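You operate a simulated robot arm through the tools that you are given. There is no shell and no other tool. Be economical: measure what you need, move in short steps, check, and stop when the job is done.

Carry out the task below with a simulated robot arm. There is one attempt and no reset: what you move stays moved.

Task
Dye the middle of the sample on the light box, light it and file it by its pinholes.
Fine: dauber from the pad and back; more than one hole means rework; lamp off; leave the other samples. Set down upright: wooden dauber. A coat counts when it lies all over at full strength: go over it till it gets no stronger.

It is judged by the outcome, as a careful person would: the job done as asked, and still so three seconds after it is handed in. It fails if anything else is knocked over, pushed out of place, dropped, spilled or broken.

Robot
A 7-joint arm with a two-finger parallel gripper, fixed in place. Base frame: the origin is at the foot of the arm, x ahead of it, y to its left, z up. Lengths are in cm, angles in degrees, forces in N, time in s.
Its first joint turns from -66.0 to 66.0 degrees. Payload 2.4 kg.
The tool frame sits at the grasp point between the pads (the TCP): z along the fingers, y along the line on which they close. The tips reach 3 cm beyond it. Largest opening 9.4 cm; finger width 2.8, thickness 1; the body of the gripper, 5 by 9.6 cm, starts 5.5 cm behind the TCP.
Orientation is that of the tool frame in the base frame, as a unit quaternion [x, y, z, w]. With the fingers straight down and closing along the base's y, the tool's x points along the base's -x, its y along +y and its z along -z.

Tools
- The arm moves only by the tool apply_moves. Its argument "targets" is a list of rows, each a list of 3 entries, a list of its own where there are three numbers: the turn, a rotation vector about the base's x, y, z in units of 4 degrees (1.0 is 4 degrees), then the shift along the base's x, y, z in units of 30 mm (1.0 is 30 mm), then the gripper command, from -1 (fully open) to 1 (shut), values between in proportion. In form: [[[ax, ay, az], [x, y, z], grip], ...]. A call has 1 to 8 rows; each row shifts and turns the commanded pose from where the row before left it. A call with a number of a shift or a turn outside -1 to 1 is refused whole. Each row takes 0.2 s and may step no farther than 5 cm and 8.6 degrees from the row before; otherwise, or with a gripper value out of range, the whole call is refused. Where a pose cannot be reached the arm comes as near as it can. A force on the tool above 40 N (or 10 N above the force at the start of the call, whichever is more), or a blocked arm, ends the call early, and 0.2 s more pass. Each finger travels about 15.3 cm/s and halts on what it meets, pressing with about 26 N; the grip force reading is that of the motor and also rises with nothing between the fingers. The clock runs only during rows and for 0.2 s after the last one: add rows that do not move to give the fingers time. It gives the time, the measured TCP pose, the force on the tool (base axes), the opening and the grip force at its end, in the units of the frame above (readings bear some noise), with the torque about the TCP (base axes, N m) and any sound that the robot's microphone picked up.
- Cameras (640 x 400 px; columns grow to the right, rows downward): "scene" is fixed at [3.62, 47.25, 144.79]; the picture's right is [-0.77, -0.64, 0.00], its down [-0.35, 0.41, -0.84] and it looks along [0.54, -0.64, -0.54] (base axes); focal length 354 px, centre (320, 200). "wrist" rides on the gripper at [7.6, 1.4, -10.2] in the tool frame; the picture's right is [-0.18, 0.98, 0.00], its down [-0.75, -0.14, -0.64] and it looks along [-0.63, -0.12, 0.77] (tool axes); focal length 243 px, centre (320, 200). There is no depth. A picture from a camera that has moved, and an enlarged one, comes with that camera's place and axes in the base frame and with its lens.
- get_image(camera): a new picture of that camera. It takes no simulated time.
- zoom(camera, box): a new picture of the part [left, top, right, bottom] of that camera's present view, enlarged. It takes no simulated time.
- hand_in(): hands the job in; it is judged then, once.

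Go step by step. Nothing tells you positions but the pictures and the camera data: compare them with the known pose of the tool, close in by small moves and look again before you grip or let go. The budget is 120 turns and 68 pictures, counting those below and the enlarged ones. Unless the task says otherwise, let go and move clear before handing in, and close with one line.

The tools are called after "Emit:" as a command line: name --argument value ..., lists and objects as JSON in quotes. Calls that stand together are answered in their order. apply_moves: Moves the arm, as the interface text tells. Its arguments: {"type":"object","properties":{"targets":{"type":"array"}},"required":["targets"]} The other tools are called the same way: get_image (camera) takes a picture; zoom (camera, box) takes an enlarged picture of a part of a camera's view; hand_in () hands the job in.

At the start:

```text
time: 0.0
tool_pos: [47.39, 2.8, 122.39]
orientation: [0.0, 1.0, -0.001, 0.0]
force: [-0.2, -0.4, 0.7]
torque: [0.0, -0.02, 0.0]
opening: 9.4
grasp_force: 0.1
```

scene: 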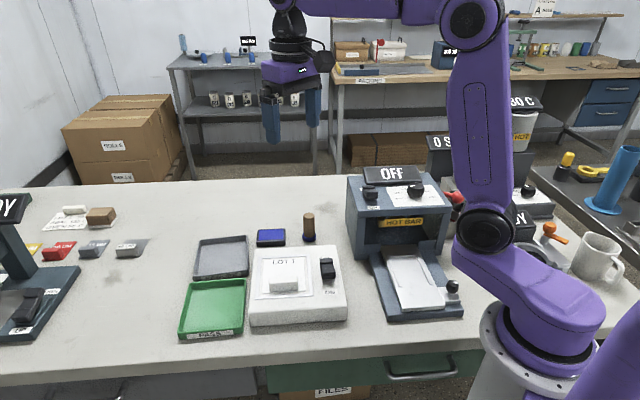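
wrist: 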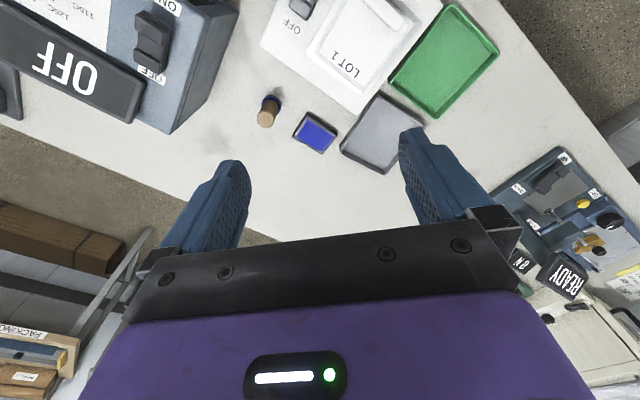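

I see a light box with a sample, a rocker switch, an ink pad (blue), a wooden dauber, and green and grey trays. I'll zoom in for details.

Emit:
zoom --camera "scene" --box '[170, 200, 360, 345]'

Emit:
zoom --camera "scene" --box '[0, 180, 200, 345]'

Emit:
zoom --camera "wrist" --box '[220, 0, 520, 190]'

```text
2.76 times, centred on (265, 272) of scene
camera zoom: at [3.62, 47.25, 144.79], right [-0.77, -0.64, 0.0], down [-0.35, 0.41, -0.84], along [0.54, -0.64, -0.54], focal length 976 px, centre (472, 0)
```

zoom: 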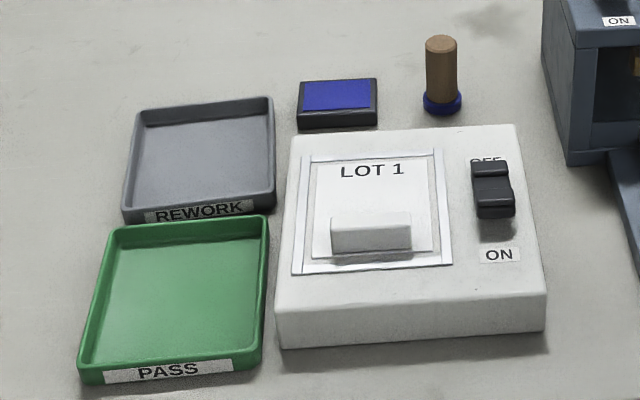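

```text
2.42 times, centred on (100, 262) of scene
camera zoom: at [3.62, 47.25, 144.79], right [-0.77, -0.64, 0.0], down [-0.35, 0.41, -0.84], along [0.54, -0.64, -0.54], focal length 858 px, centre (853, 48)
```

zoom: 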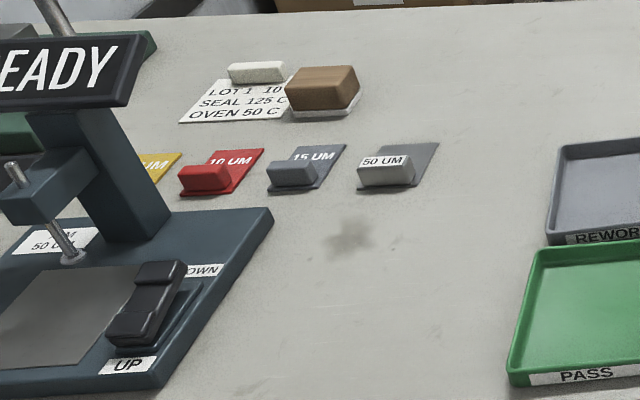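

```text
2.11 times, centred on (370, 95) of wrist
camera zoom: at [39.72, 4.22, 132.6], right [0.18, 0.98, 0.0], down [0.75, -0.14, 0.64], along [0.63, -0.12, -0.77], focal length 511 px, centre (215, 421)
```

zoom: 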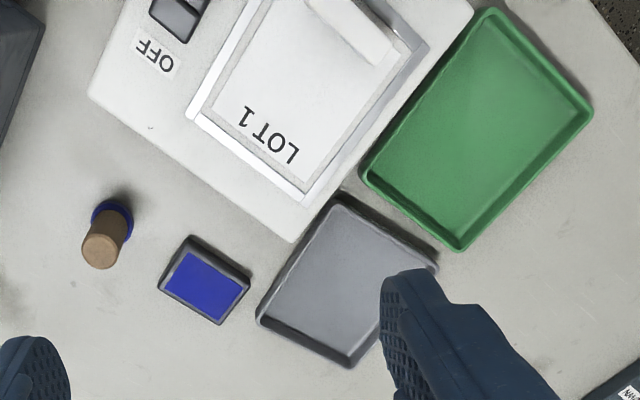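

The two cameras triangulate the table surface higher than the stated 68, at about z 85. That puts the dauber near (53, -8), so I'll move above it in part and re-measure.

Emit:
apply_moves --targets '[[[0, 0, 0], [0.4, -0.9, -1.0], -1], [[0, 0, 0], [0.4, -0.9, -1.0], -1], [[0, 0, 0], [0.4, -0.9, -1.0], -1], [[0, 0, 0], [0.4, -0.9, -1.0], -1], [[0, 0, 0], [0, 0, 0], -1]]'

Emit:
get_image --camera "wrist"

Emit:
get_image --camera "scene"

```text
time: 1.2
tool_pos: [52.14, -8.48, 110.87]
orientation: [0.0, 1.0, 0.0, 0.0]
force: [-0.1, 1.4, 0.1]
torque: [-0.01, 0.01, 0.02]
opening: 9.41
grasp_force: 0.2
```

```text
62 pictures are left
camera wrist: at [44.52, -7.12, 121.01], right [0.18, 0.98, 0.0], down [0.75, -0.14, 0.64], along [0.63, -0.12, -0.77], focal length 243 px, centre (320, 200)
```

wrist: 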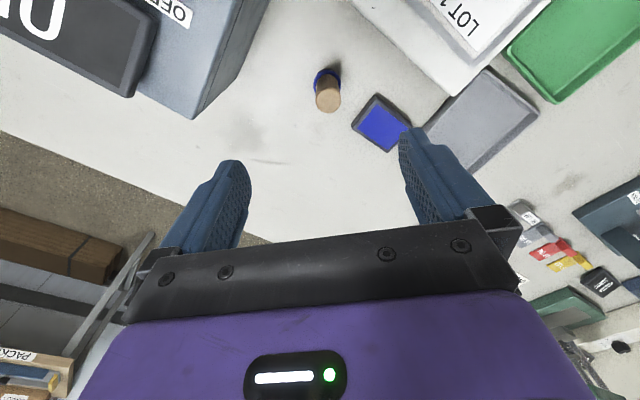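

```text
61 pictures are left
```

scene: 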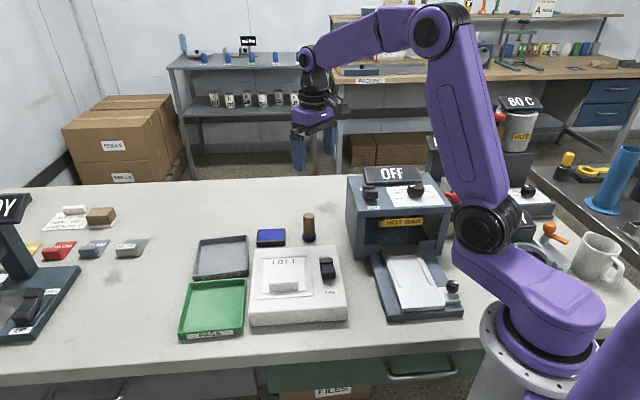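

The dauber foot triangulates to about (54, -8) with the table near z 83–85. I'll go lower above it and look again.

Emit:
apply_moves --targets '[[[0, 0, 0], [0.3, 0.1, -1.0], -1], [[0, 0, 0], [0.3, 0.06, -1.0], -1], [[0, 0, 0], [0, 0, -1.0], -1], [[0, 0, 0], [0, 0, 0], -1]]'

Emit:
get_image --camera "wrist"

Emit:
zoom --camera "scene" --box '[220, 130, 400, 260]'

```text
time: 2.2
tool_pos: [54.14, -7.79, 101.25]
orientation: [0.0, 1.0, -0.001, 0.0]
force: [-0.5, 0.5, 0.2]
torque: [-0.01, 0.01, -0.03]
opening: 9.4
grasp_force: 0.0
```

```text
60 pictures are left
camera wrist: at [46.43, -6.38, 111.53], right [0.18, 0.98, 0.0], down [0.75, -0.14, 0.64], along [0.63, -0.12, -0.77], focal length 243 px, centre (320, 200)
```

wrist: 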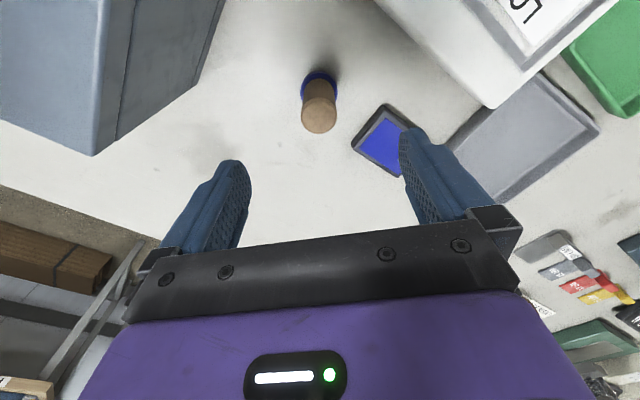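

```text
3.08 times, centred on (310, 195) of scene
camera zoom: at [3.62, 47.25, 144.79], right [-0.77, -0.64, 0.0], down [-0.35, 0.41, -0.84], along [0.54, -0.64, -0.54], focal length 1089 px, centre (351, 215)
```

zoom: 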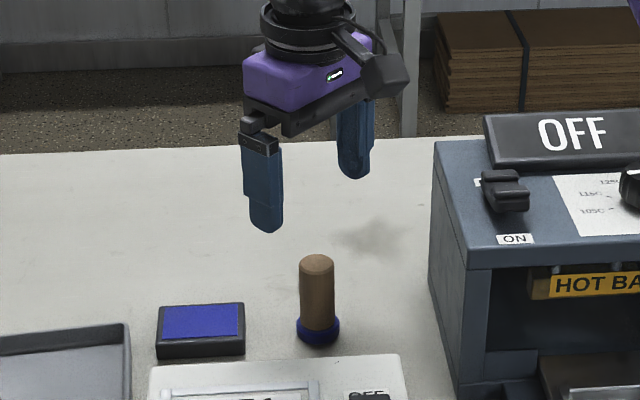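

The dauber top is at about z 92, centred between the fingers at (54, -7.8). I'll descend and grip its top 3 cm.

Emit:
apply_moves --targets '[[[0, 0, 0], [-0.05, 0, -1.0], -1], [[0, 0, 0], [0, 0, -1.0], -1], [[0, 0, 0], [0, 0, -0.9], -1], [[0, 0, 0], [0, 0, 0], -1]]'

Emit:
get_image --camera "wrist"

Emit:
zoom --camera "scene" --box '[220, 150, 400, 280]'

```text
time: 3.2
tool_pos: [53.94, -7.6, 92.58]
orientation: [0.0, 1.0, 0.0, -0.001]
force: [0.0, -0.2, -0.1]
torque: [-0.01, -0.02, -0.01]
opening: 9.39
grasp_force: 0.1
```

```text
58 pictures are left
camera wrist: at [46.32, -6.21, 102.83], right [0.18, 0.98, 0.0], down [0.75, -0.14, 0.64], along [0.63, -0.12, -0.77], focal length 243 px, centre (320, 200)
```

wrist: 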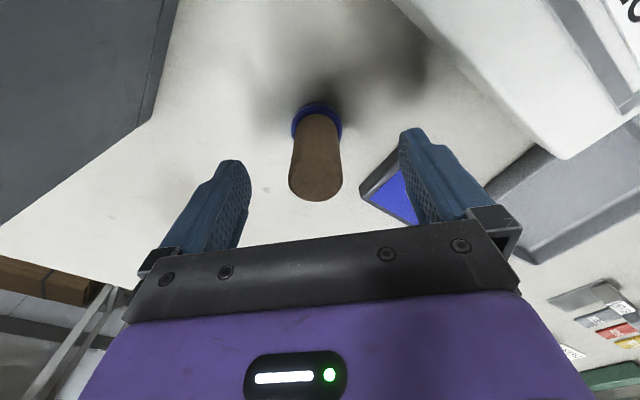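

```text
3.08 times, centred on (310, 215) of scene
camera zoom: at [3.62, 47.25, 144.79], right [-0.77, -0.64, 0.0], down [-0.35, 0.41, -0.84], along [0.54, -0.64, -0.54], focal length 1089 px, centre (351, 154)
```

zoom: 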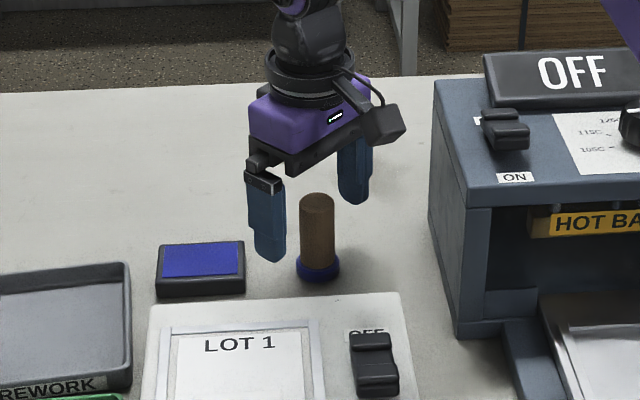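

The dauber is centred between the fingers. I'll lower a little and close gently.

Emit:
apply_moves --targets '[[[0, 0, 0], [0, -0.03, -0.25], -1], [[0, 0, 0], [0, 0, 0], -0.3], [[0, 0, 0], [0, 0, 0], 0.2], [[0, 0, 0], [0, 0, 0], 1], [[0, 0, 0], [0, 0, 0], 1], [[0, 0, 0], [0, 0, 0], 1]]'

Emit:
get_image --camera "wrist"

```text
time: 4.6
tool_pos: [53.94, -7.63, 91.79]
orientation: [0.001, 1.0, 0.0, 0.0]
force: [0.8, -1.3, 0.0]
torque: [-0.02, 0.03, 0.0]
opening: 2.9
grasp_force: 25.5
```

```text
56 pictures are left
camera wrist: at [46.28, -6.27, 102.11], right [0.18, 0.98, 0.0], down [0.75, -0.14, 0.64], along [0.63, -0.12, -0.77], focal length 243 px, centre (320, 200)
```

wrist: 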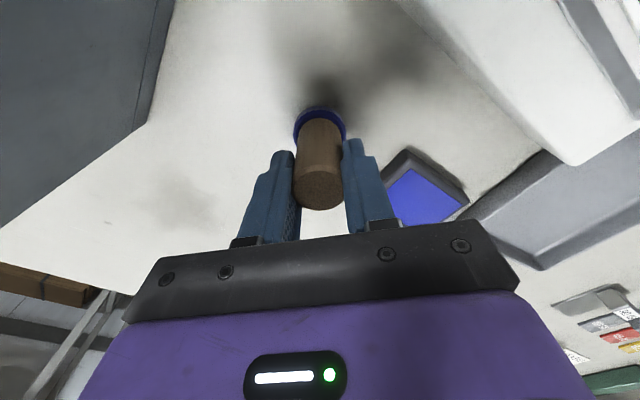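

The dauber is held (2.9 cm wide). I'll lift it and carry it over the ink pad at about (61, -0.75).

Emit:
apply_moves --targets '[[[0, 0, 0], [0, 0, 1], 1], [[0, 0, 0], [0, 0, 0.8], 1], [[0, 0, 0], [0.8, 0.8, 0], 1], [[0, 0, 0], [0.8, 0.8, 0], 1], [[0, 0, 0], [0.75, 0.7, 0], 1], [[0, 0, 0], [0, 0, 0], 1]]'

Emit:
get_image --camera "wrist"

Emit:
zoom --camera "scene" --box '[180, 150, 360, 280]'

```text
time: 6.0
tool_pos: [60.85, -0.61, 97.36]
orientation: [0.001, 1.0, 0.001, 0.0]
force: [-0.1, 0.2, -0.3]
torque: [-0.01, 0.01, -0.01]
opening: 2.89
grasp_force: 25.9
```

```text
55 pictures are left
camera wrist: at [53.26, 0.76, 107.59], right [0.18, 0.98, 0.0], down [0.75, -0.14, 0.64], along [0.63, -0.12, -0.77], focal length 243 px, centre (320, 200)
```

wrist: 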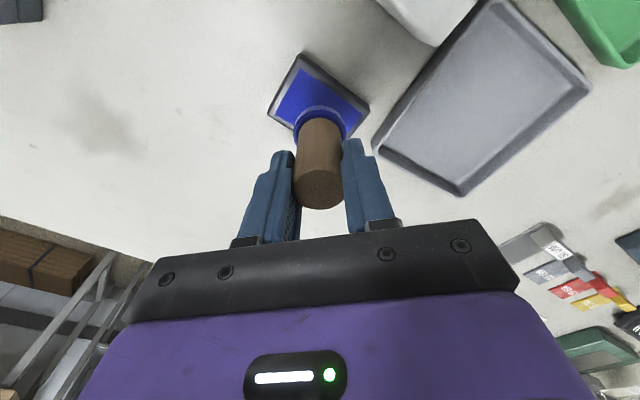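

```text
3.08 times, centred on (270, 215) of scene
camera zoom: at [3.62, 47.25, 144.79], right [-0.77, -0.64, 0.0], down [-0.35, 0.41, -0.84], along [0.54, -0.64, -0.54], focal length 1089 px, centre (474, 154)
```

zoom: 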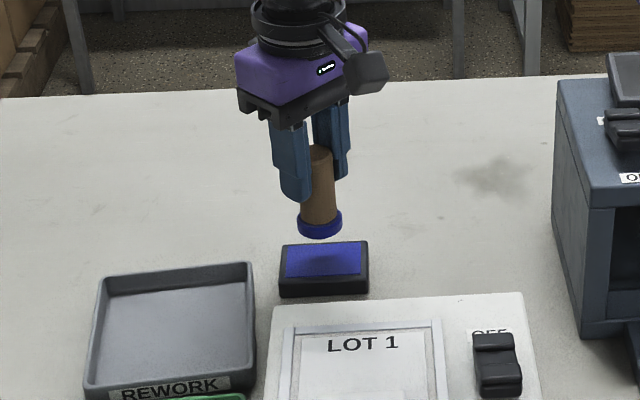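

The dauber lines up with the pad centre. I'll lower until it touches.

Emit:
apply_moves --targets '[[[0, 0, 0], [0, 0, -0.7], 1], [[0, 0, 0], [0, 0, -0.3], 1], [[0, 0, 0], [0, 0, -0.1], 1], [[0, 0, 0], [0, 0, 0], 1]]'

```text
time: 7.0
tool_pos: [60.8, -0.74, 93.96]
orientation: [0.0, 1.0, 0.0, 0.0]
force: [-1.0, 0.4, -0.5]
torque: [-0.02, 0.0, -0.02]
opening: 2.88
grasp_force: 25.4
```

Emit:
apply_moves --targets '[[[0, 0, 0], [0, 0, -0.1], 1], [[0, 0, 0], [0, 0, -0.07], 1], [[0, 0, 0], [0, 0, 0], 1]]'

Emit:
zoom --camera "scene" --box '[220, 190, 310, 260]'

```text
time: 7.8
tool_pos: [60.83, -0.78, 93.57]
orientation: [0.0, 1.0, 0.0, 0.002]
force: [-1.6, -1.3, 19.2]
torque: [0.21, 0.07, -0.02]
opening: 2.9
grasp_force: 26.3
```

```text
5.71 times, centred on (265, 225) of scene
camera zoom: at [3.57, 47.25, 144.79], right [-0.77, -0.64, 0.0], down [-0.35, 0.41, -0.84], along [0.54, -0.64, -0.54], focal length 2023 px, centre (634, 57)
```

zoom: 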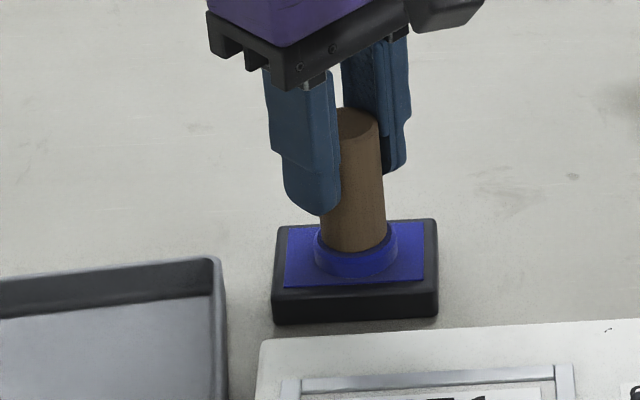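

The dauber pressed on the pad at 19 N with full contact. Next I'll lift it and carry it high over to the sample, then look.

Emit:
apply_moves --targets '[[[0, 0, 0], [0, 0, 0.3], 1], [[0, 0, 0], [0, 0, 1], 1], [[0, 0, 0], [0, 0, 1], 1], [[0, 0, 0], [-1, 0.65, 0], 1], [[0, 0, 0], [-1, 0.65, 0], 1], [[0, 0, 0], [-1, 0.65, 0], 1], [[0, 0, 0], [-1, 0.65, 0], 1], [[0, 0, 0], [-0.9, 0.6, 0], 1]]'

Emit:
get_image --camera "wrist"

Emit:
zoom --camera "scene" --box '[210, 190, 370, 335]'

```text
time: 9.6
tool_pos: [46.12, 9.04, 100.4]
orientation: [0.001, 1.0, -0.001, 0.001]
force: [-0.9, 0.3, -0.8]
torque: [0.01, 0.02, 0.01]
opening: 2.88
grasp_force: 25.9
```

```text
52 pictures are left
camera wrist: at [38.51, 10.34, 110.57], right [0.18, 0.98, 0.0], down [0.75, -0.14, 0.64], along [0.63, -0.12, -0.77], focal length 243 px, centre (320, 200)
```

wrist: 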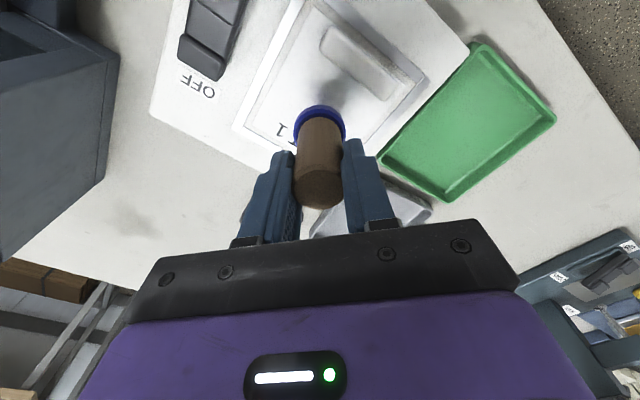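

```text
2.76 times, centred on (290, 262) of scene
camera zoom: at [3.62, 47.25, 144.79], right [-0.77, -0.64, 0.0], down [-0.35, 0.41, -0.84], along [0.54, -0.64, -0.54], focal length 976 px, centre (403, 28)
```

zoom: 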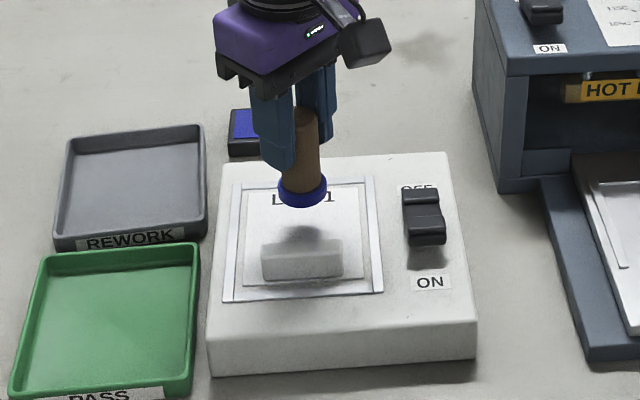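

The foot will land near the sample centre at (46.1, 8.9), with the surface near z 88.4. I'll lower to just above it and then make contact softly.

Emit:
apply_moves --targets '[[[0, 0, 0], [0.02, -0.07, -0.7], 1], [[0, 0, 0], [0, 0, -0.5], 1], [[0, 0, 0], [0, 0, -0.15], 1], [[0, 0, 0], [0, 0, 0], 1]]'

Emit:
zoom --camera "scene" --box '[230, 220, 350, 310]'

```text
time: 10.6
tool_pos: [46.04, 8.68, 96.38]
orientation: [0.0, 1.0, 0.001, 0.001]
force: [0.5, 0.0, 17.0]
torque: [-0.16, -0.09, 0.02]
opening: 2.89
grasp_force: 26.0
```

```text
4.44 times, centred on (290, 265) of scene
camera zoom: at [3.59, 47.25, 144.79], right [-0.77, -0.64, 0.0], down [-0.35, 0.41, -0.84], along [0.54, -0.64, -0.54], focal length 1573 px, centre (453, -89)
```

zoom: 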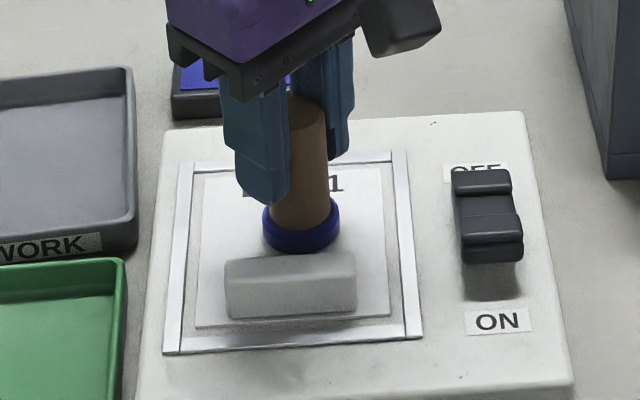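

It touched at TCP z about 96.4 with 17 N. I'll lift and back off to see the mark.

Emit:
apply_moves --targets '[[[0, 0, 0], [0, 0, 0.5], 1], [[0, 0, 0], [0, 0, 1], 1], [[0, 0, 0], [0.7, -0.7, 0.7], 1], [[0, 0, 0], [0.7, -0.7, 0], 1], [[0, 0, 0], [0, 0, 0], 1]]'

Emit:
zoom --camera "scene" --box '[230, 220, 350, 310]'

Emit:
zoom --camera "wrist" --box '[240, 0, 480, 150]'

```text
time: 11.8
tool_pos: [50.64, 4.44, 103.05]
orientation: [0.0, 1.0, 0.0, -0.001]
force: [-0.4, 0.7, -0.1]
torque: [0.0, -0.01, 0.0]
opening: 2.88
grasp_force: 25.7
```

```text
4.44 times, centred on (290, 265) of scene
camera zoom: at [3.62, 47.25, 144.79], right [-0.77, -0.64, 0.0], down [-0.35, 0.41, -0.84], along [0.54, -0.64, -0.54], focal length 1573 px, centre (453, -89)
```

zoom: 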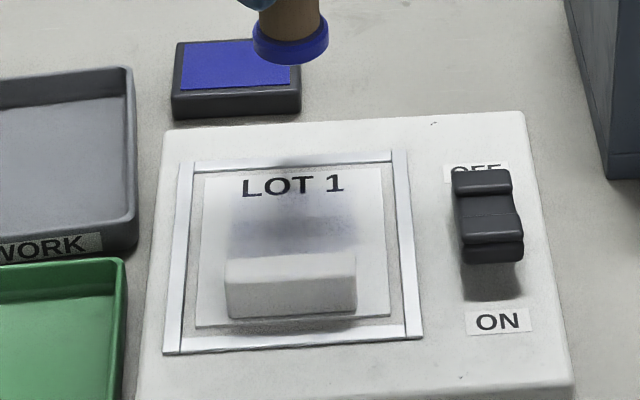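

```text
2.67 times, centred on (360, 75) of wrist
camera zoom: at [43.0, 5.74, 113.27], right [0.18, 0.98, 0.0], down [0.75, -0.14, 0.64], along [0.63, -0.12, -0.77], focal length 647 px, centre (213, 533)
```

zoom: 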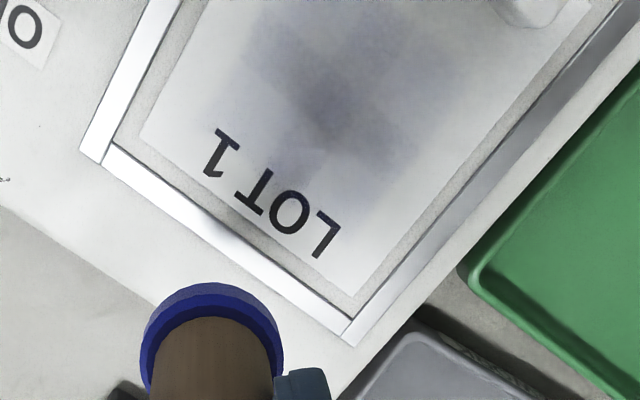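

A faint dye patch formed in the middle and needs to be stronger and wider. I'll go back and dab over it in a small grid with short lift-and-press steps.

Emit:
apply_moves --targets '[[[0, 0, 0], [-0.75, 0.7, -1], 1], [[0, 0, 0], [-0.75, 0.7, -0.9], 1], [[0, 0, 0], [0, 0, -0.3], 1], [[0, 0, 0], [0, 0, 0], 1], [[0, 0, 0], [-0.18, -0.17, 0.1], 1], [[0, 0, 0], [-0.19, -0.16, -0.1], 1], [[0, 0, 0], [0.16, -0.18, 0.1], 1], [[0, 0, 0], [0.16, -0.18, -0.1], 1]]'

Emit:
zoom --camera "wrist" --box '[240, 0, 480, 150]'

```text
time: 13.6
tool_pos: [45.71, 6.77, 96.38]
orientation: [0.0, 1.0, 0.0, 0.0]
force: [-2.0, 2.6, 5.9]
torque: [0.07, 0.03, 0.03]
opening: 2.91
grasp_force: 25.8
```

```text
2.67 times, centred on (360, 75) of wrist
camera zoom: at [38.09, 8.09, 106.65], right [0.18, 0.98, 0.0], down [0.75, -0.14, 0.64], along [0.63, -0.12, -0.77], focal length 647 px, centre (213, 533)
```

zoom: 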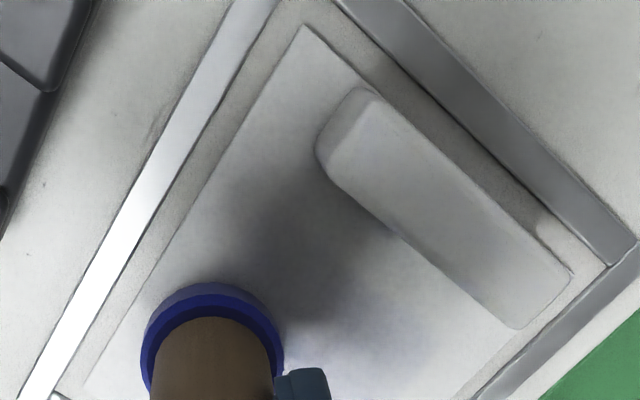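

Contact is holding. I'll continue the grid across the rest of the middle.

Emit:
apply_moves --targets '[[[0, 0, 0], [0.18, 0.17, 0.08], 1], [[0, 0, 0], [0.19, 0.16, -0.1], 1], [[0, 0, 0], [0.18, 0.17, 0.1], 1], [[0, 0, 0], [0.19, 0.16, -0.1], 1], [[0, 0, 0], [-0.16, 0.18, 0.1], 1], [[0, 0, 0], [-0.16, 0.18, -0.1], 1], [[0, 0, 0], [-0.14, 0.16, 0.1], 1], [[0, 0, 0], [-0.14, 0.16, -0.1], 1]]'

Emit:
apply_moves --targets '[[[0, 0, 0], [-0.18, -0.17, 0.1], 1], [[0, 0, 0], [-0.19, -0.16, -0.1], 1], [[0, 0, 0], [-0.18, -0.17, 0.1], 1], [[0, 0, 0], [-0.19, -0.16, -0.1], 1], [[0, 0, 0], [0.14, -0.16, 0.1], 1], [[0, 0, 0], [0.14, -0.16, -0.1], 1], [[0, 0, 0], [0.18, 0.17, 0.1], 1], [[0, 0, 0], [0.19, 0.16, -0.1], 1]]'

Emit:
apply_moves --targets '[[[0, 0, 0], [0, 0, 1], 1], [[0, 0, 0], [0.4, -0.4, 1], 1], [[0, 0, 0], [0.7, -0.7, 0.4], 1], [[0, 0, 0], [0.7, -0.7, 0], 1], [[0, 0, 0], [0, 0, 0], 1]]'

Emit:
zoom --camera "wrist" --box '[240, 0, 480, 150]'

Emit:
zoom --camera "scene" --box '[230, 220, 350, 310]'

```text
time: 15.4
tool_pos: [46.33, 10.73, 96.45]
orientation: [0.0, 1.0, 0.0, 0.001]
force: [1.2, -1.9, 6.5]
torque: [-0.18, -0.21, 0.01]
opening: 2.92
grasp_force: 25.9
```

```text
time: 17.2
tool_pos: [45.84, 8.73, 96.35]
orientation: [0.0, 1.0, 0.0, 0.0]
force: [-6.5, -4.3, 19.5]
torque: [-0.23, 0.22, -0.05]
opening: 2.93
grasp_force: 25.9
```

```text
time: 18.4
tool_pos: [51.38, 3.47, 103.49]
orientation: [0.0, 1.0, -0.001, 0.0]
force: [-0.6, -0.2, -1.7]
torque: [-0.01, 0.03, 0.0]
opening: 2.93
grasp_force: 26.3
```

```text
2.67 times, centred on (360, 75) of wrist
camera zoom: at [43.78, 4.8, 113.65], right [0.18, 0.98, 0.0], down [0.75, -0.14, 0.64], along [0.63, -0.12, -0.77], focal length 647 px, centre (213, 533)
```

zoom: 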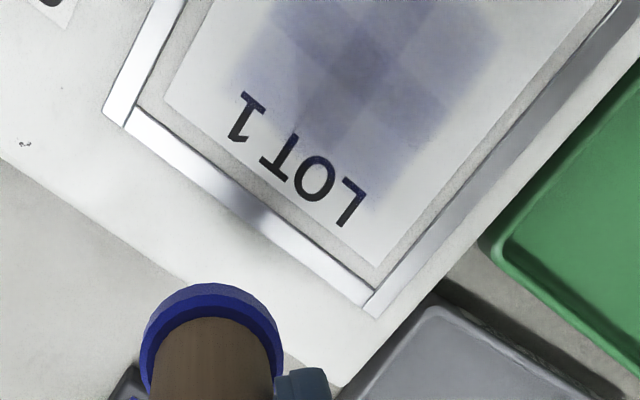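

```text
4.44 times, centred on (290, 265) of scene
camera zoom: at [3.62, 47.25, 144.79], right [-0.77, -0.64, 0.0], down [-0.35, 0.41, -0.84], along [0.54, -0.64, -0.54], focal length 1573 px, centre (453, -89)
```

zoom: 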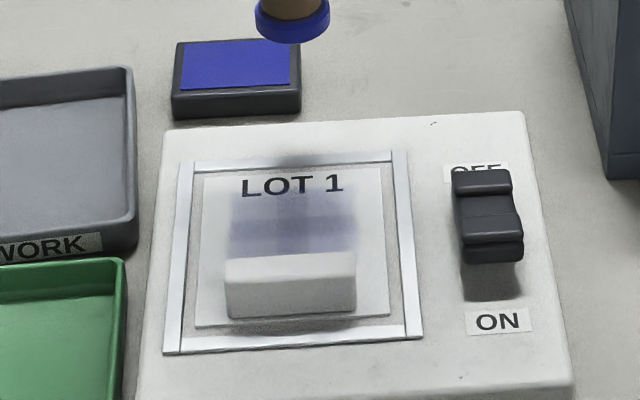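

The patch is a 3×3 block of cells, still pale. I'll re-ink on the pad and go over it again.

Emit:
apply_moves --targets '[[[0, 0, 0], [1, -0.47, -0.3], 1], [[0, 0, 0], [1, -0.47, -0.3], 1], [[0, 0, 0], [1, -0.47, -0.3], 1], [[0, 0, 0], [0.15, 0, -1], 1], [[0, 0, 0], [0, 0, -1], 1], [[0, 0, 0], [0, 0, -0.2], 1], [[0, 0, 0], [0, 0, 0], 1]]'

```text
time: 20.0
tool_pos: [60.84, -1.12, 94.3]
orientation: [0.0, 1.0, 0.0, 0.0]
force: [-0.8, 0.0, -0.3]
torque: [0.01, 0.04, -0.03]
opening: 2.92
grasp_force: 26.0
```

Emit:
apply_moves --targets '[[[0, 0, 0], [0, 0.1, -0.2], 1], [[0, 0, 0], [0, 0, -0.1], 1], [[0, 0, 0], [0, 0, 0], 1], [[0, 0, 0], [0, 0, 0], 1]]'

Emit:
apply_moves --targets '[[[0, 0, 0], [0, 0, 0.5], 1], [[0, 0, 0], [0, 0, 1], 1], [[0, 0, 0], [-1, 0.65, 0.4], 1], [[0, 0, 0], [-1, 0.65, 0], 1], [[0, 0, 0], [-1, 0.65, 0], 1], [[0, 0, 0], [-1, 0.65, 0], 1], [[0, 0, 0], [-0.9, 0.6, 0], 1], [[0, 0, 0], [0, 0, -0.7], 1]]'

```text
time: 21.0
tool_pos: [60.78, -0.61, 93.34]
orientation: [-0.001, 1.0, 0.0, 0.001]
force: [-1.3, -1.0, 5.5]
torque: [-0.05, 0.03, 0.01]
opening: 2.95
grasp_force: 26.5
```

```text
time: 22.8
tool_pos: [46.06, 8.98, 96.61]
orientation: [0.0, 1.0, 0.0, 0.001]
force: [0.2, 0.1, -0.1]
torque: [-0.02, -0.03, 0.01]
opening: 2.91
grasp_force: 26.1
```

Now a longer central dab, then I'll check its strength.

Emit:
apply_moves --targets '[[[0, 0, 0], [0, 0, -0.12], 1], [[0, 0, 0], [0, 0, 0], 1], [[0, 0, 0], [0, 0, 0], 1], [[0, 0, 0], [0, 0, 0], 1]]'

Emit:
apply_moves --targets '[[[0, 0, 0], [0, 0, 1], 1], [[0, 0, 0], [0.4, -0.4, 1], 1], [[0, 0, 0], [0.7, -0.7, 1], 1], [[0, 0, 0], [0.9, -0.9, 0.8], 1], [[0, 0, 0], [0, 0, 0], 1]]'

Emit:
zoom --camera "wrist" --box '[240, 0, 480, 150]'

```text
time: 23.8
tool_pos: [46.09, 8.95, 96.44]
orientation: [0.001, 1.0, 0.0, 0.001]
force: [-1.3, 2.3, 8.9]
torque: [0.11, -0.08, -0.01]
opening: 2.93
grasp_force: 26.0
```

```text
time: 25.0
tool_pos: [52.23, 3.04, 107.71]
orientation: [0.0, 1.0, 0.0, 0.0]
force: [0.0, 0.3, -0.7]
torque: [0.04, -0.02, 0.02]
opening: 2.91
grasp_force: 26.8
```

```text
2.67 times, centred on (360, 75) of wrist
camera zoom: at [44.63, 4.45, 117.95], right [0.18, 0.98, 0.0], down [0.75, -0.14, 0.64], along [0.63, -0.12, -0.77], focal length 647 px, centre (213, 533)
```

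zoom: 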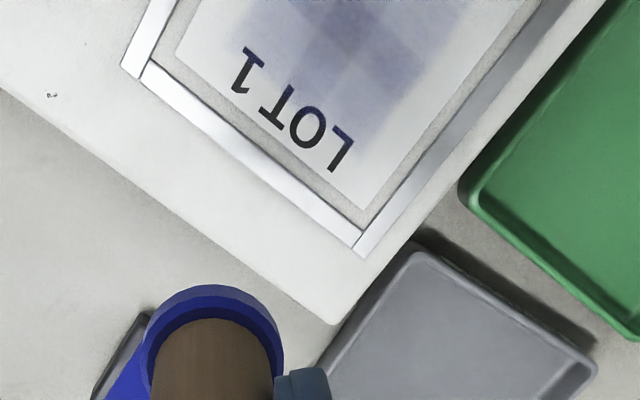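

Emit:
apply_moves --targets '[[[0, 0, 0], [0, 0, -1], 1], [[0, 0, 0], [-0.4, 0.4, -0.8], 1], [[0, 0, 0], [0, 0, 0], 1]]'

Emit:
zoom --camera "wrist" --box '[270, 0, 450, 112]'

Emit:
zoom --camera "scene" --box '[250, 230, 320, 275]'

```text
time: 25.8
tool_pos: [50.81, 4.4, 102.32]
orientation: [0.0, 1.0, 0.0, -0.001]
force: [0.6, -0.3, -0.9]
torque: [0.0, -0.01, 0.0]
opening: 2.89
grasp_force: 26.3
```

```text
3.56 times, centred on (360, 56) of wrist
camera zoom: at [43.23, 5.73, 112.59], right [0.18, 0.98, 0.0], down [0.75, -0.14, 0.64], along [0.63, -0.12, -0.77], focal length 863 px, centre (178, 712)
```

zoom: 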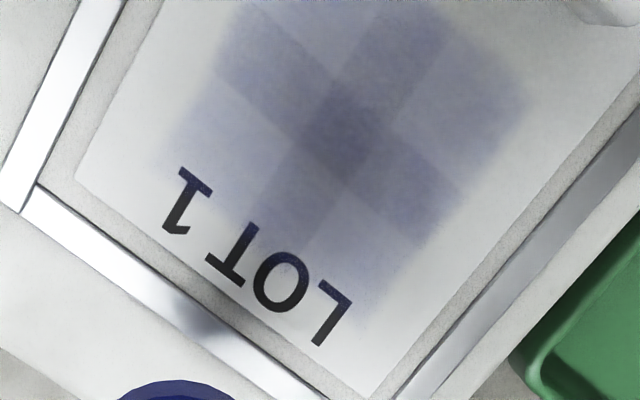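

```text
8.89 times, centred on (285, 252) of scene
camera zoom: at [3.62, 47.25, 144.79], right [-0.77, -0.64, 0.0], down [-0.35, 0.41, -0.84], along [0.54, -0.64, -0.54], focal length 3146 px, centre (631, -267)
```

zoom: 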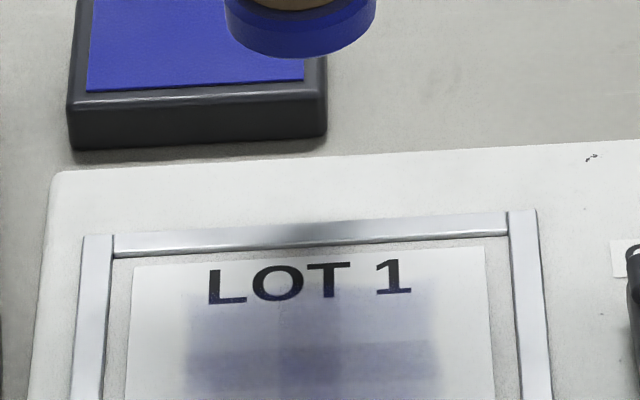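

The patch is a 3×3 grid centred at about (46.4, 9.0) with a pitch of about 2.2 cm. The cells under more overlap are darker, so I'll dab at each cell centre with dwell.

Emit:
apply_moves --targets '[[[0, 0, 0], [-0.73, 0.77, -0.9], 1], [[0, 0, 0], [-0.73, 0.77, -0.9], 1], [[0, 0, 0], [0, 0, -0.2], 1], [[0, 0, 0], [0, 0, 0], 1], [[0, 0, 0], [-0.25, -0.26, 0.1], 1], [[0, 0, 0], [-0.25, -0.26, -0.1], 1], [[0, 0, 0], [0, 0, -0.02], 1], [[0, 0, 0], [0, 0, 0], 1]]'

Emit:
apply_moves --targets '[[[0, 0, 0], [0.26, -0.25, 0.1], 1], [[0, 0, 0], [0.26, -0.25, -0.1], 1], [[0, 0, 0], [0, 0, 0], 1], [[0, 0, 0], [0, 0, 0], 1], [[0, 0, 0], [0.25, 0.26, 0.1], 1], [[0, 0, 0], [0.25, 0.26, -0.1], 1], [[0, 0, 0], [0, 0, 0], 1], [[0, 0, 0], [0, 0, 0], 1]]'

```text
time: 27.6
tool_pos: [44.98, 7.28, 96.43]
orientation: [0.0, 1.0, 0.0, 0.0]
force: [0.8, -1.0, -0.3]
torque: [0.01, 0.02, 0.0]
opening: 2.93
grasp_force: 26.3
```

```text
time: 29.4
tool_pos: [48.17, 7.33, 96.48]
orientation: [-0.001, 1.0, 0.0, -0.001]
force: [0.0, -1.0, 0.0]
torque: [0.01, 0.01, 0.02]
opening: 2.93
grasp_force: 25.9
```

The force is near zero, so the dauber sits slightly higher in the grip now. I'll lower until the contact force is real.

Emit:
apply_moves --targets '[[[0, 0, 0], [0, 0, -0.06], 1], [[0, 0, 0], [0, 0, 0], 1]]'

```text
time: 30.0
tool_pos: [48.32, 7.2, 96.29]
orientation: [0.0, 1.0, 0.0, 0.001]
force: [-5.1, -0.2, 20.2]
torque: [0.05, 0.17, -0.05]
opening: 2.92
grasp_force: 26.4
```

Firm contact now at 20 N. I'll continue around the grid at this level.

Emit:
apply_moves --targets '[[[0, 0, 0], [0.25, 0.26, 0.1], 1], [[0, 0, 0], [0.25, 0.26, -0.1], 1], [[0, 0, 0], [0, 0, 0], 1], [[0, 0, 0], [0, 0, 0], 1], [[0, 0, 0], [-0.26, 0.25, 0.1], 1], [[0, 0, 0], [-0.26, 0.25, -0.1], 1], [[0, 0, 0], [0, 0, 0], 1], [[0, 0, 0], [0, 0, 0], 1]]'

Emit:
apply_moves --targets '[[[0, 0, 0], [-0.2, 0.2, 0.1], 1], [[0, 0, 0], [-0.2, 0.2, -0.1], 1], [[0, 0, 0], [0, 0, 0], 1], [[0, 0, 0], [0, 0, 0], 1], [[0, 0, 0], [-0.25, -0.26, 0.1], 1], [[0, 0, 0], [-0.25, -0.26, -0.1], 1], [[0, 0, 0], [0, 0, 0], 1], [[0, 0, 0], [0, 0, 0], 1]]'

Emit:
apply_moves --targets '[[[0, 0, 0], [-0.25, -0.26, 0.1], 1], [[0, 0, 0], [-0.25, -0.26, -0.1], 1], [[0, 0, 0], [0, 0, 0], 1], [[0, 0, 0], [0, 0, 0], 1], [[0, 0, 0], [0.2, -0.2, 0.1], 1], [[0, 0, 0], [0.2, -0.2, -0.1], 1], [[0, 0, 0], [0, 0, 0], 1], [[0, 0, 0], [0, 0, 0], 1]]'

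Emit:
apply_moves --targets '[[[0, 0, 0], [0.26, -0.25, 0.1], 1], [[0, 0, 0], [0.26, -0.25, -0.1], 1], [[0, 0, 0], [0, 0, 0], 1], [[0, 0, 0], [0, 0, 0], 1], [[0, 0, 0], [0, 0, 1], 1], [[0, 0, 0], [0.4, -0.2, 1], 1], [[0, 0, 0], [0.6, -0.1, 0], 1], [[0, 0, 0], [0, 0, 0], 1]]'

Emit:
zoom --camera "wrist" --box '[270, 0, 450, 112]'

```text
time: 31.8
tool_pos: [47.99, 10.51, 96.4]
orientation: [0.0, 1.0, 0.0, 0.001]
force: [2.4, -1.2, 8.2]
torque: [-0.13, -0.29, -0.03]
opening: 2.94
grasp_force: 26.4
```

```text
time: 33.6
tool_pos: [45.34, 10.15, 96.33]
orientation: [0.001, 1.0, 0.002, 0.001]
force: [2.2, 5.8, 17.6]
torque: [0.32, -0.27, 0.02]
opening: 2.92
grasp_force: 26.2
```

```text
time: 35.4
tool_pos: [44.82, 7.12, 96.24]
orientation: [0.0, 1.0, 0.0, 0.0]
force: [-1.6, -0.2, 4.2]
torque: [-0.09, 0.06, -0.02]
opening: 2.93
grasp_force: 26.0
```

```text
time: 37.2
tool_pos: [49.52, 4.79, 102.26]
orientation: [0.0, 1.0, 0.0, 0.0]
force: [-0.5, -0.2, -0.5]
torque: [0.04, -0.03, 0.01]
opening: 2.94
grasp_force: 26.3
```

```text
3.56 times, centred on (360, 56) of wrist
camera zoom: at [41.9, 6.18, 112.47], right [0.18, 0.98, 0.0], down [0.75, -0.14, 0.64], along [0.63, -0.12, -0.77], focal length 863 px, centre (178, 712)
```

zoom: 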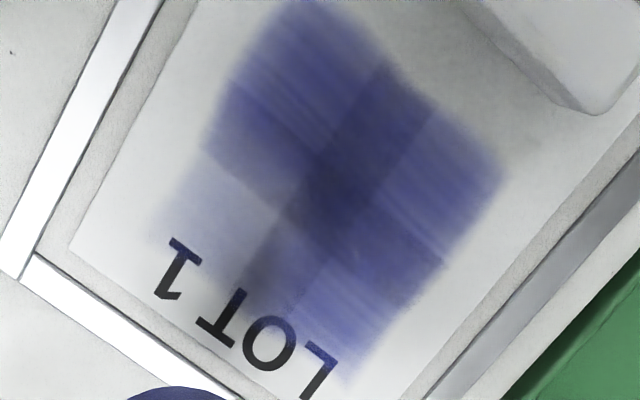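

That is much stronger. The far-right cell (by the "1") and the far row are weak because they were dabbed before contact was firm, so I'll re-ink and repeat.

Emit:
apply_moves --targets '[[[0, 0, 0], [0.95, -0.46, 0], 1], [[0, 0, 0], [0.95, -0.46, 0], 1], [[0, 0, 0], [0.95, -0.46, 0], 1], [[0, 0, 0], [0.92, -0.46, 0], 1], [[0, 0, 0], [0, 0, -1], 1], [[0, 0, 0], [0, 0, -1], 1], [[0, 0, 0], [0, 0, -0.65], 1], [[0, 0, 0], [0, 0, -0.2], 1]]'

Emit:
apply_moves --targets '[[[0, 0, 0], [0, 0, -0.1], 1], [[0, 0, 0], [0, 0, 0], 1]]'

```text
time: 39.0
tool_pos: [60.69, -0.61, 93.7]
orientation: [0.001, 1.0, 0.0, 0.0]
force: [0.5, 0.3, 0.2]
torque: [0.0, -0.01, -0.01]
opening: 2.92
grasp_force: 26.0
```

```text
time: 39.6
tool_pos: [60.74, -0.58, 93.38]
orientation: [0.0, 1.0, -0.001, 0.0]
force: [0.2, 0.8, -0.3]
torque: [0.01, 0.01, 0.0]
opening: 2.91
grasp_force: 26.5
```

Emit:
apply_moves --targets '[[[0, 0, 0], [0, 0, -0.06], 1], [[0, 0, 0], [0, 0, 0], 1], [[0, 0, 0], [0, 0, 0], 1]]'

```text
time: 40.4
tool_pos: [60.61, -0.73, 93.26]
orientation: [0.001, 1.0, 0.0, 0.0]
force: [0.1, 0.4, -0.9]
torque: [0.0, 0.01, -0.01]
opening: 2.92
grasp_force: 26.0
```

Emit:
apply_moves --targets '[[[0, 0, 0], [0, 0, -0.07], 1], [[0, 0, 0], [0, 0, 0], 1], [[0, 0, 0], [0, 0, 0], 1]]'

```text
time: 41.2
tool_pos: [60.85, -0.69, 93.3]
orientation: [0.001, 1.0, 0.0, 0.002]
force: [-3.5, -1.5, 20.4]
torque: [-0.07, 0.15, 0.0]
opening: 2.92
grasp_force: 26.0
```

The pad is loaded at 20 N. I'll go back to the far-right cell and start the second pass.

Emit:
apply_moves --targets '[[[0, 0, 0], [0, 0, 0.9], 1], [[0, 0, 0], [0, 0, 1], 1], [[0, 0, 0], [-0.955, 0.44, 0], 1], [[0, 0, 0], [-0.955, 0.44, 0], 1], [[0, 0, 0], [-0.955, 0.44, 0], 1], [[0, 0, 0], [-0.955, 0.44, 0], 1], [[0, 0, 0], [-0.955, 0.44, -0.3], 1], [[0, 0, 0], [0, 0, -0.55], 1]]'

Emit:
apply_moves --targets '[[[0, 0, 0], [0, 0, -0.07], 1], [[0, 0, 0], [0, 0, 0], 1], [[0, 0, 0], [0, 0, 0], 1]]'

```text
time: 43.0
tool_pos: [46.49, 6.15, 96.12]
orientation: [0.0, 1.0, 0.0, 0.001]
force: [-4.9, 0.6, 18.7]
torque: [0.08, 0.19, 0.01]
opening: 2.9
grasp_force: 26.2
```

```text
time: 43.8
tool_pos: [46.48, 5.86, 95.69]
orientation: [0.0, 1.0, 0.0, 0.002]
force: [2.1, 6.3, 19.3]
torque: [0.31, -0.21, 0.06]
opening: 2.97
grasp_force: 25.5
```

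Emit:
apply_moves --targets '[[[0, 0, 0], [0.25, 0.26, 0.1], 1], [[0, 0, 0], [0.25, 0.26, -0.1], 1], [[0, 0, 0], [0, 0, 0], 1], [[0, 0, 0], [0, 0, 0], 1], [[0, 0, 0], [0.25, 0.26, 0.1], 1], [[0, 0, 0], [0.25, 0.26, -0.1], 1], [[0, 0, 0], [0, 0, 0], 1], [[0, 0, 0], [0, 0, 0], 1]]'

Emit:
apply_moves --targets '[[[0, 0, 0], [-0.26, 0.25, 0.1], 1], [[0, 0, 0], [-0.26, 0.25, -0.1], 1], [[0, 0, 0], [0, 0, 0], 1], [[0, 0, 0], [0, 0, 0], 1], [[0, 0, 0], [-0.25, -0.26, 0.1], 1], [[0, 0, 0], [-0.25, -0.26, -0.1], 1], [[0, 0, 0], [0, 0, 0], 1], [[0, 0, 0], [0, 0, 0], 1]]'

Emit:
apply_moves --targets '[[[0, 0, 0], [-0.25, -0.26, 0.1], 1], [[0, 0, 0], [-0.25, -0.26, -0.1], 1], [[0, 0, 0], [0, 0, 0], 1], [[0, 0, 0], [0, 0, 0], 1], [[0, 0, 0], [-0.2, 0.2, 0.1], 1], [[0, 0, 0], [-0.2, 0.2, -0.1], 1], [[0, 0, 0], [0, 0, 0], 1], [[0, 0, 0], [0, 0, 0], 1]]'

Emit:
apply_moves --targets '[[[0, 0, 0], [0.25, 0.26, 0.1], 1], [[0, 0, 0], [0.25, 0.26, -0.1], 1], [[0, 0, 0], [0, 0, 0], 1], [[0, 0, 0], [0, 0, 0], 1], [[0, 0, 0], [0.25, 0.26, 0.1], 1], [[0, 0, 0], [0.25, 0.26, -0.1], 1], [[0, 0, 0], [0, 0, 0], 1], [[0, 0, 0], [0, 0, 0], 1]]'

Emit:
apply_moves --targets '[[[0, 0, 0], [0, 0, 1], 1], [[0, 0, 0], [0, 0, 1], 1], [[0, 0, 0], [0.4, -0.8, 0], 1], [[0, 0, 0], [0.4, -0.8, 0], 1], [[0, 0, 0], [0.3, -0.8, 0], 1], [[0, 0, 0], [0, 0, 0], 1]]'

Emit:
zoom --camera "wrist" --box '[270, 0, 450, 112]'

```text
time: 45.6
tool_pos: [49.3, 8.94, 95.97]
orientation: [0.0, 1.0, 0.0, 0.0]
force: [-1.0, -0.6, 3.5]
torque: [0.0, -0.04, -0.02]
opening: 2.95
grasp_force: 25.9
```

```text
time: 47.4
tool_pos: [46.3, 9.04, 95.84]
orientation: [0.0, 1.0, -0.001, 0.0]
force: [0.2, 1.2, 6.3]
torque: [0.07, -0.12, 0.01]
opening: 2.93
grasp_force: 25.7
```

```text
time: 49.2
tool_pos: [43.92, 8.78, 95.77]
orientation: [-0.001, 1.0, 0.0, 0.001]
force: [1.7, -2.4, 9.3]
torque: [-0.19, -0.21, -0.05]
opening: 2.93
grasp_force: 25.8
```

```text
time: 51.0
tool_pos: [46.62, 11.98, 95.87]
orientation: [0.0, 1.0, 0.0, 0.001]
force: [-0.1, 0.1, -0.7]
torque: [-0.01, -0.01, 0.01]
opening: 2.89
grasp_force: 26.2
```

```text
time: 52.4
tool_pos: [50.08, 4.14, 102.07]
orientation: [0.001, 1.0, 0.0, 0.0]
force: [0.7, 0.6, -0.9]
torque: [-0.03, 0.01, 0.04]
opening: 2.91
grasp_force: 26.1
```

```text
3.56 times, centred on (360, 56) of wrist
camera zoom: at [42.57, 5.56, 112.34], right [0.18, 0.98, 0.0], down [0.75, -0.14, 0.64], along [0.63, -0.12, -0.77], focal length 863 px, centre (178, 712)
```

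zoom: 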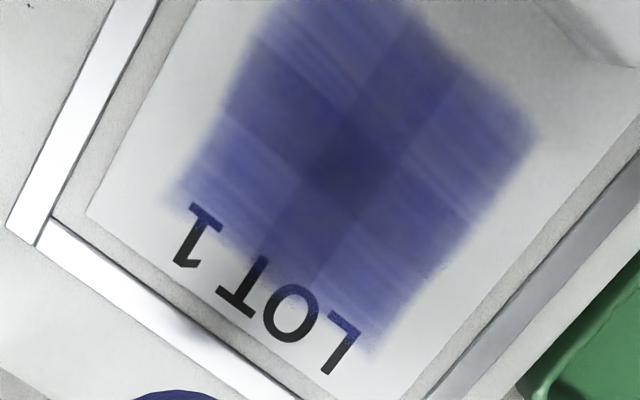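

Coverage is nearly uniform, with the far row and corners a bit lighter. I'll re-ink and make a third pass.

Emit:
apply_moves --targets '[[[0, 0, 0], [0.89, -0.4, 0], 1], [[0, 0, 0], [0.89, -0.4, 0], 1], [[0, 0, 0], [0.89, -0.4, 0], 1], [[0, 0, 0], [0.89, -0.4, 0], 1], [[0, 0, 0], [0, 0, -1], 1], [[0, 0, 0], [0, 0, -1], 1], [[0, 0, 0], [0, 0, -0.7], 1], [[0, 0, 0], [0, 0, -0.2], 1]]'

Emit:
apply_moves --targets '[[[0, 0, 0], [0, 0, -0.08], 1], [[0, 0, 0], [0, 0, 0], 1], [[0, 0, 0], [0, 0, 0], 1]]'

```text
time: 54.2
tool_pos: [60.81, -0.36, 93.09]
orientation: [-0.001, 1.0, 0.0, -0.001]
force: [0.0, 0.6, -0.5]
torque: [0.04, -0.01, 0.01]
opening: 2.9
grasp_force: 25.9
```

```text
time: 55.0
tool_pos: [60.68, -0.44, 93.03]
orientation: [0.0, 1.0, 0.0, 0.0]
force: [0.6, -0.3, -0.9]
torque: [-0.02, 0.02, 0.02]
opening: 2.92
grasp_force: 25.6
```

Emit:
apply_moves --targets '[[[0, 0, 0], [0, 0, -0.08], 1], [[0, 0, 0], [0, 0, 0], 1], [[0, 0, 0], [0, 0, 0], 1]]'

```text
time: 55.8
tool_pos: [60.85, -0.38, 92.87]
orientation: [0.0, 1.0, -0.001, 0.001]
force: [-2.2, 0.5, 8.2]
torque: [-0.03, -0.01, 0.02]
opening: 2.93
grasp_force: 25.8
```

Emit:
apply_moves --targets '[[[0, 0, 0], [0, 0, 0.9], 1], [[0, 0, 0], [0, 0, 1], 1], [[0, 0, 0], [-0.957, 0.42, 0], 1], [[0, 0, 0], [-0.957, 0.42, 0], 1], [[0, 0, 0], [-0.957, 0.42, 0], 1], [[0, 0, 0], [-0.957, 0.42, 0], 1], [[0, 0, 0], [-0.957, 0.42, -0.3], 1], [[0, 0, 0], [0, 0, -0.6], 1]]'

Emit:
apply_moves --targets '[[[0, 0, 0], [0, 0, -0.04], 1], [[0, 0, 0], [0, 0, 0], 1], [[0, 0, 0], [0, 0, 0], 1]]'

```text
time: 57.6
tool_pos: [46.43, 5.95, 95.79]
orientation: [0.0, 1.0, 0.0, 0.001]
force: [-4.6, -1.5, 14.2]
torque: [-0.05, 0.11, 0.02]
opening: 2.92
grasp_force: 25.9
```

```text
time: 58.4
tool_pos: [46.46, 6.04, 95.68]
orientation: [-0.001, 1.0, 0.0, 0.002]
force: [0.0, -2.5, 19.8]
torque: [-0.07, -0.1, 0.02]
opening: 2.95
grasp_force: 26.0
```

Emit:
apply_moves --targets '[[[0, 0, 0], [0.25, 0.26, 0.1], 1], [[0, 0, 0], [0.25, 0.26, -0.11], 1], [[0, 0, 0], [0, 0, 0], 1], [[0, 0, 0], [0, 0, 0], 1], [[0, 0, 0], [0.25, 0.26, 0.1], 1], [[0, 0, 0], [0.25, 0.26, -0.11], 1], [[0, 0, 0], [0, 0, 0], 1], [[0, 0, 0], [0, 0, 0], 1]]'

Emit:
apply_moves --targets '[[[0, 0, 0], [-0.26, 0.25, 0.1], 1], [[0, 0, 0], [-0.26, 0.25, -0.11], 1], [[0, 0, 0], [0, 0, 0], 1], [[0, 0, 0], [0, 0, 0], 1], [[0, 0, 0], [-0.25, -0.26, 0.1], 1], [[0, 0, 0], [-0.25, -0.26, -0.1], 1], [[0, 0, 0], [0, 0, 0], 1], [[0, 0, 0], [0, 0, 0], 1]]'

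Emit:
apply_moves --targets '[[[0, 0, 0], [-0.25, -0.26, 0.1], 1], [[0, 0, 0], [-0.25, -0.26, -0.11], 1], [[0, 0, 0], [0, 0, 0], 1], [[0, 0, 0], [0, 0, 0], 1], [[0, 0, 0], [-0.2, 0.2, 0.1], 1], [[0, 0, 0], [-0.2, 0.2, -0.11], 1], [[0, 0, 0], [0, 0, 0], 1], [[0, 0, 0], [0, 0, 0], 1]]'

Emit:
apply_moves --targets '[[[0, 0, 0], [0.25, 0.26, 0.1], 1], [[0, 0, 0], [0.25, 0.26, -0.12], 1], [[0, 0, 0], [0, 0, 0], 1], [[0, 0, 0], [0, 0, 0], 1], [[0, 0, 0], [0.25, 0.26, 0.1], 1], [[0, 0, 0], [0.25, 0.26, -0.12], 1], [[0, 0, 0], [0, 0, 0], 1], [[0, 0, 0], [0, 0, 0], 1]]'

Emit:
apply_moves --targets '[[[0, 0, 0], [0, 0, 1], 1], [[0, 0, 0], [0, 0, 1], 1], [[0, 0, 0], [0.4, -0.8, 0], 1], [[0, 0, 0], [0.4, -0.8, 0], 1], [[0, 0, 0], [0.3, -0.8, 0], 1], [[0, 0, 0], [0, 0, 0], 1]]'

Emit:
zoom --camera "wrist" --box '[270, 0, 450, 112]'

```text
time: 60.2
tool_pos: [49.66, 9.42, 95.61]
orientation: [0.0, 1.0, -0.001, 0.001]
force: [-1.4, -1.4, 9.8]
torque: [-0.07, -0.03, -0.03]
opening: 2.93
grasp_force: 26.3
```

```text
time: 62.0
tool_pos: [46.28, 9.27, 95.56]
orientation: [0.0, 1.0, 0.0, 0.001]
force: [3.4, 5.7, 19.1]
torque: [0.25, -0.23, 0.0]
opening: 2.93
grasp_force: 26.4
```

```text
time: 63.8
tool_pos: [43.65, 8.71, 95.5]
orientation: [0.0, 1.0, 0.0, 0.001]
force: [1.9, -5.1, 14.3]
torque: [-0.28, -0.24, -0.07]
opening: 2.93
grasp_force: 26.5
```

```text
time: 65.6
tool_pos: [46.77, 11.91, 95.55]
orientation: [0.0, 1.0, 0.0, 0.001]
force: [-3.2, -2.2, 16.5]
torque: [-0.17, 0.06, 0.03]
opening: 2.91
grasp_force: 26.3
```

```text
time: 67.0
tool_pos: [49.93, 4.67, 101.51]
orientation: [0.0, 1.0, 0.001, -0.001]
force: [0.4, 0.6, -0.1]
torque: [-0.01, 0.0, 0.0]
opening: 2.9
grasp_force: 25.8
```

```text
3.56 times, centred on (360, 56) of wrist
camera zoom: at [42.29, 6.0, 111.74], right [0.18, 0.98, 0.0], down [0.75, -0.14, 0.64], along [0.63, -0.12, -0.77], focal length 863 px, centre (178, 712)
```

zoom: 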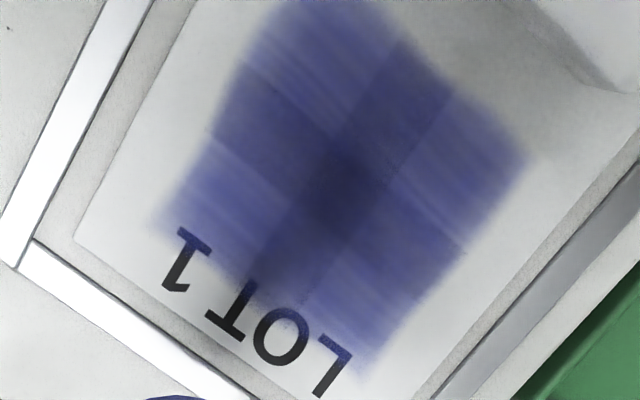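

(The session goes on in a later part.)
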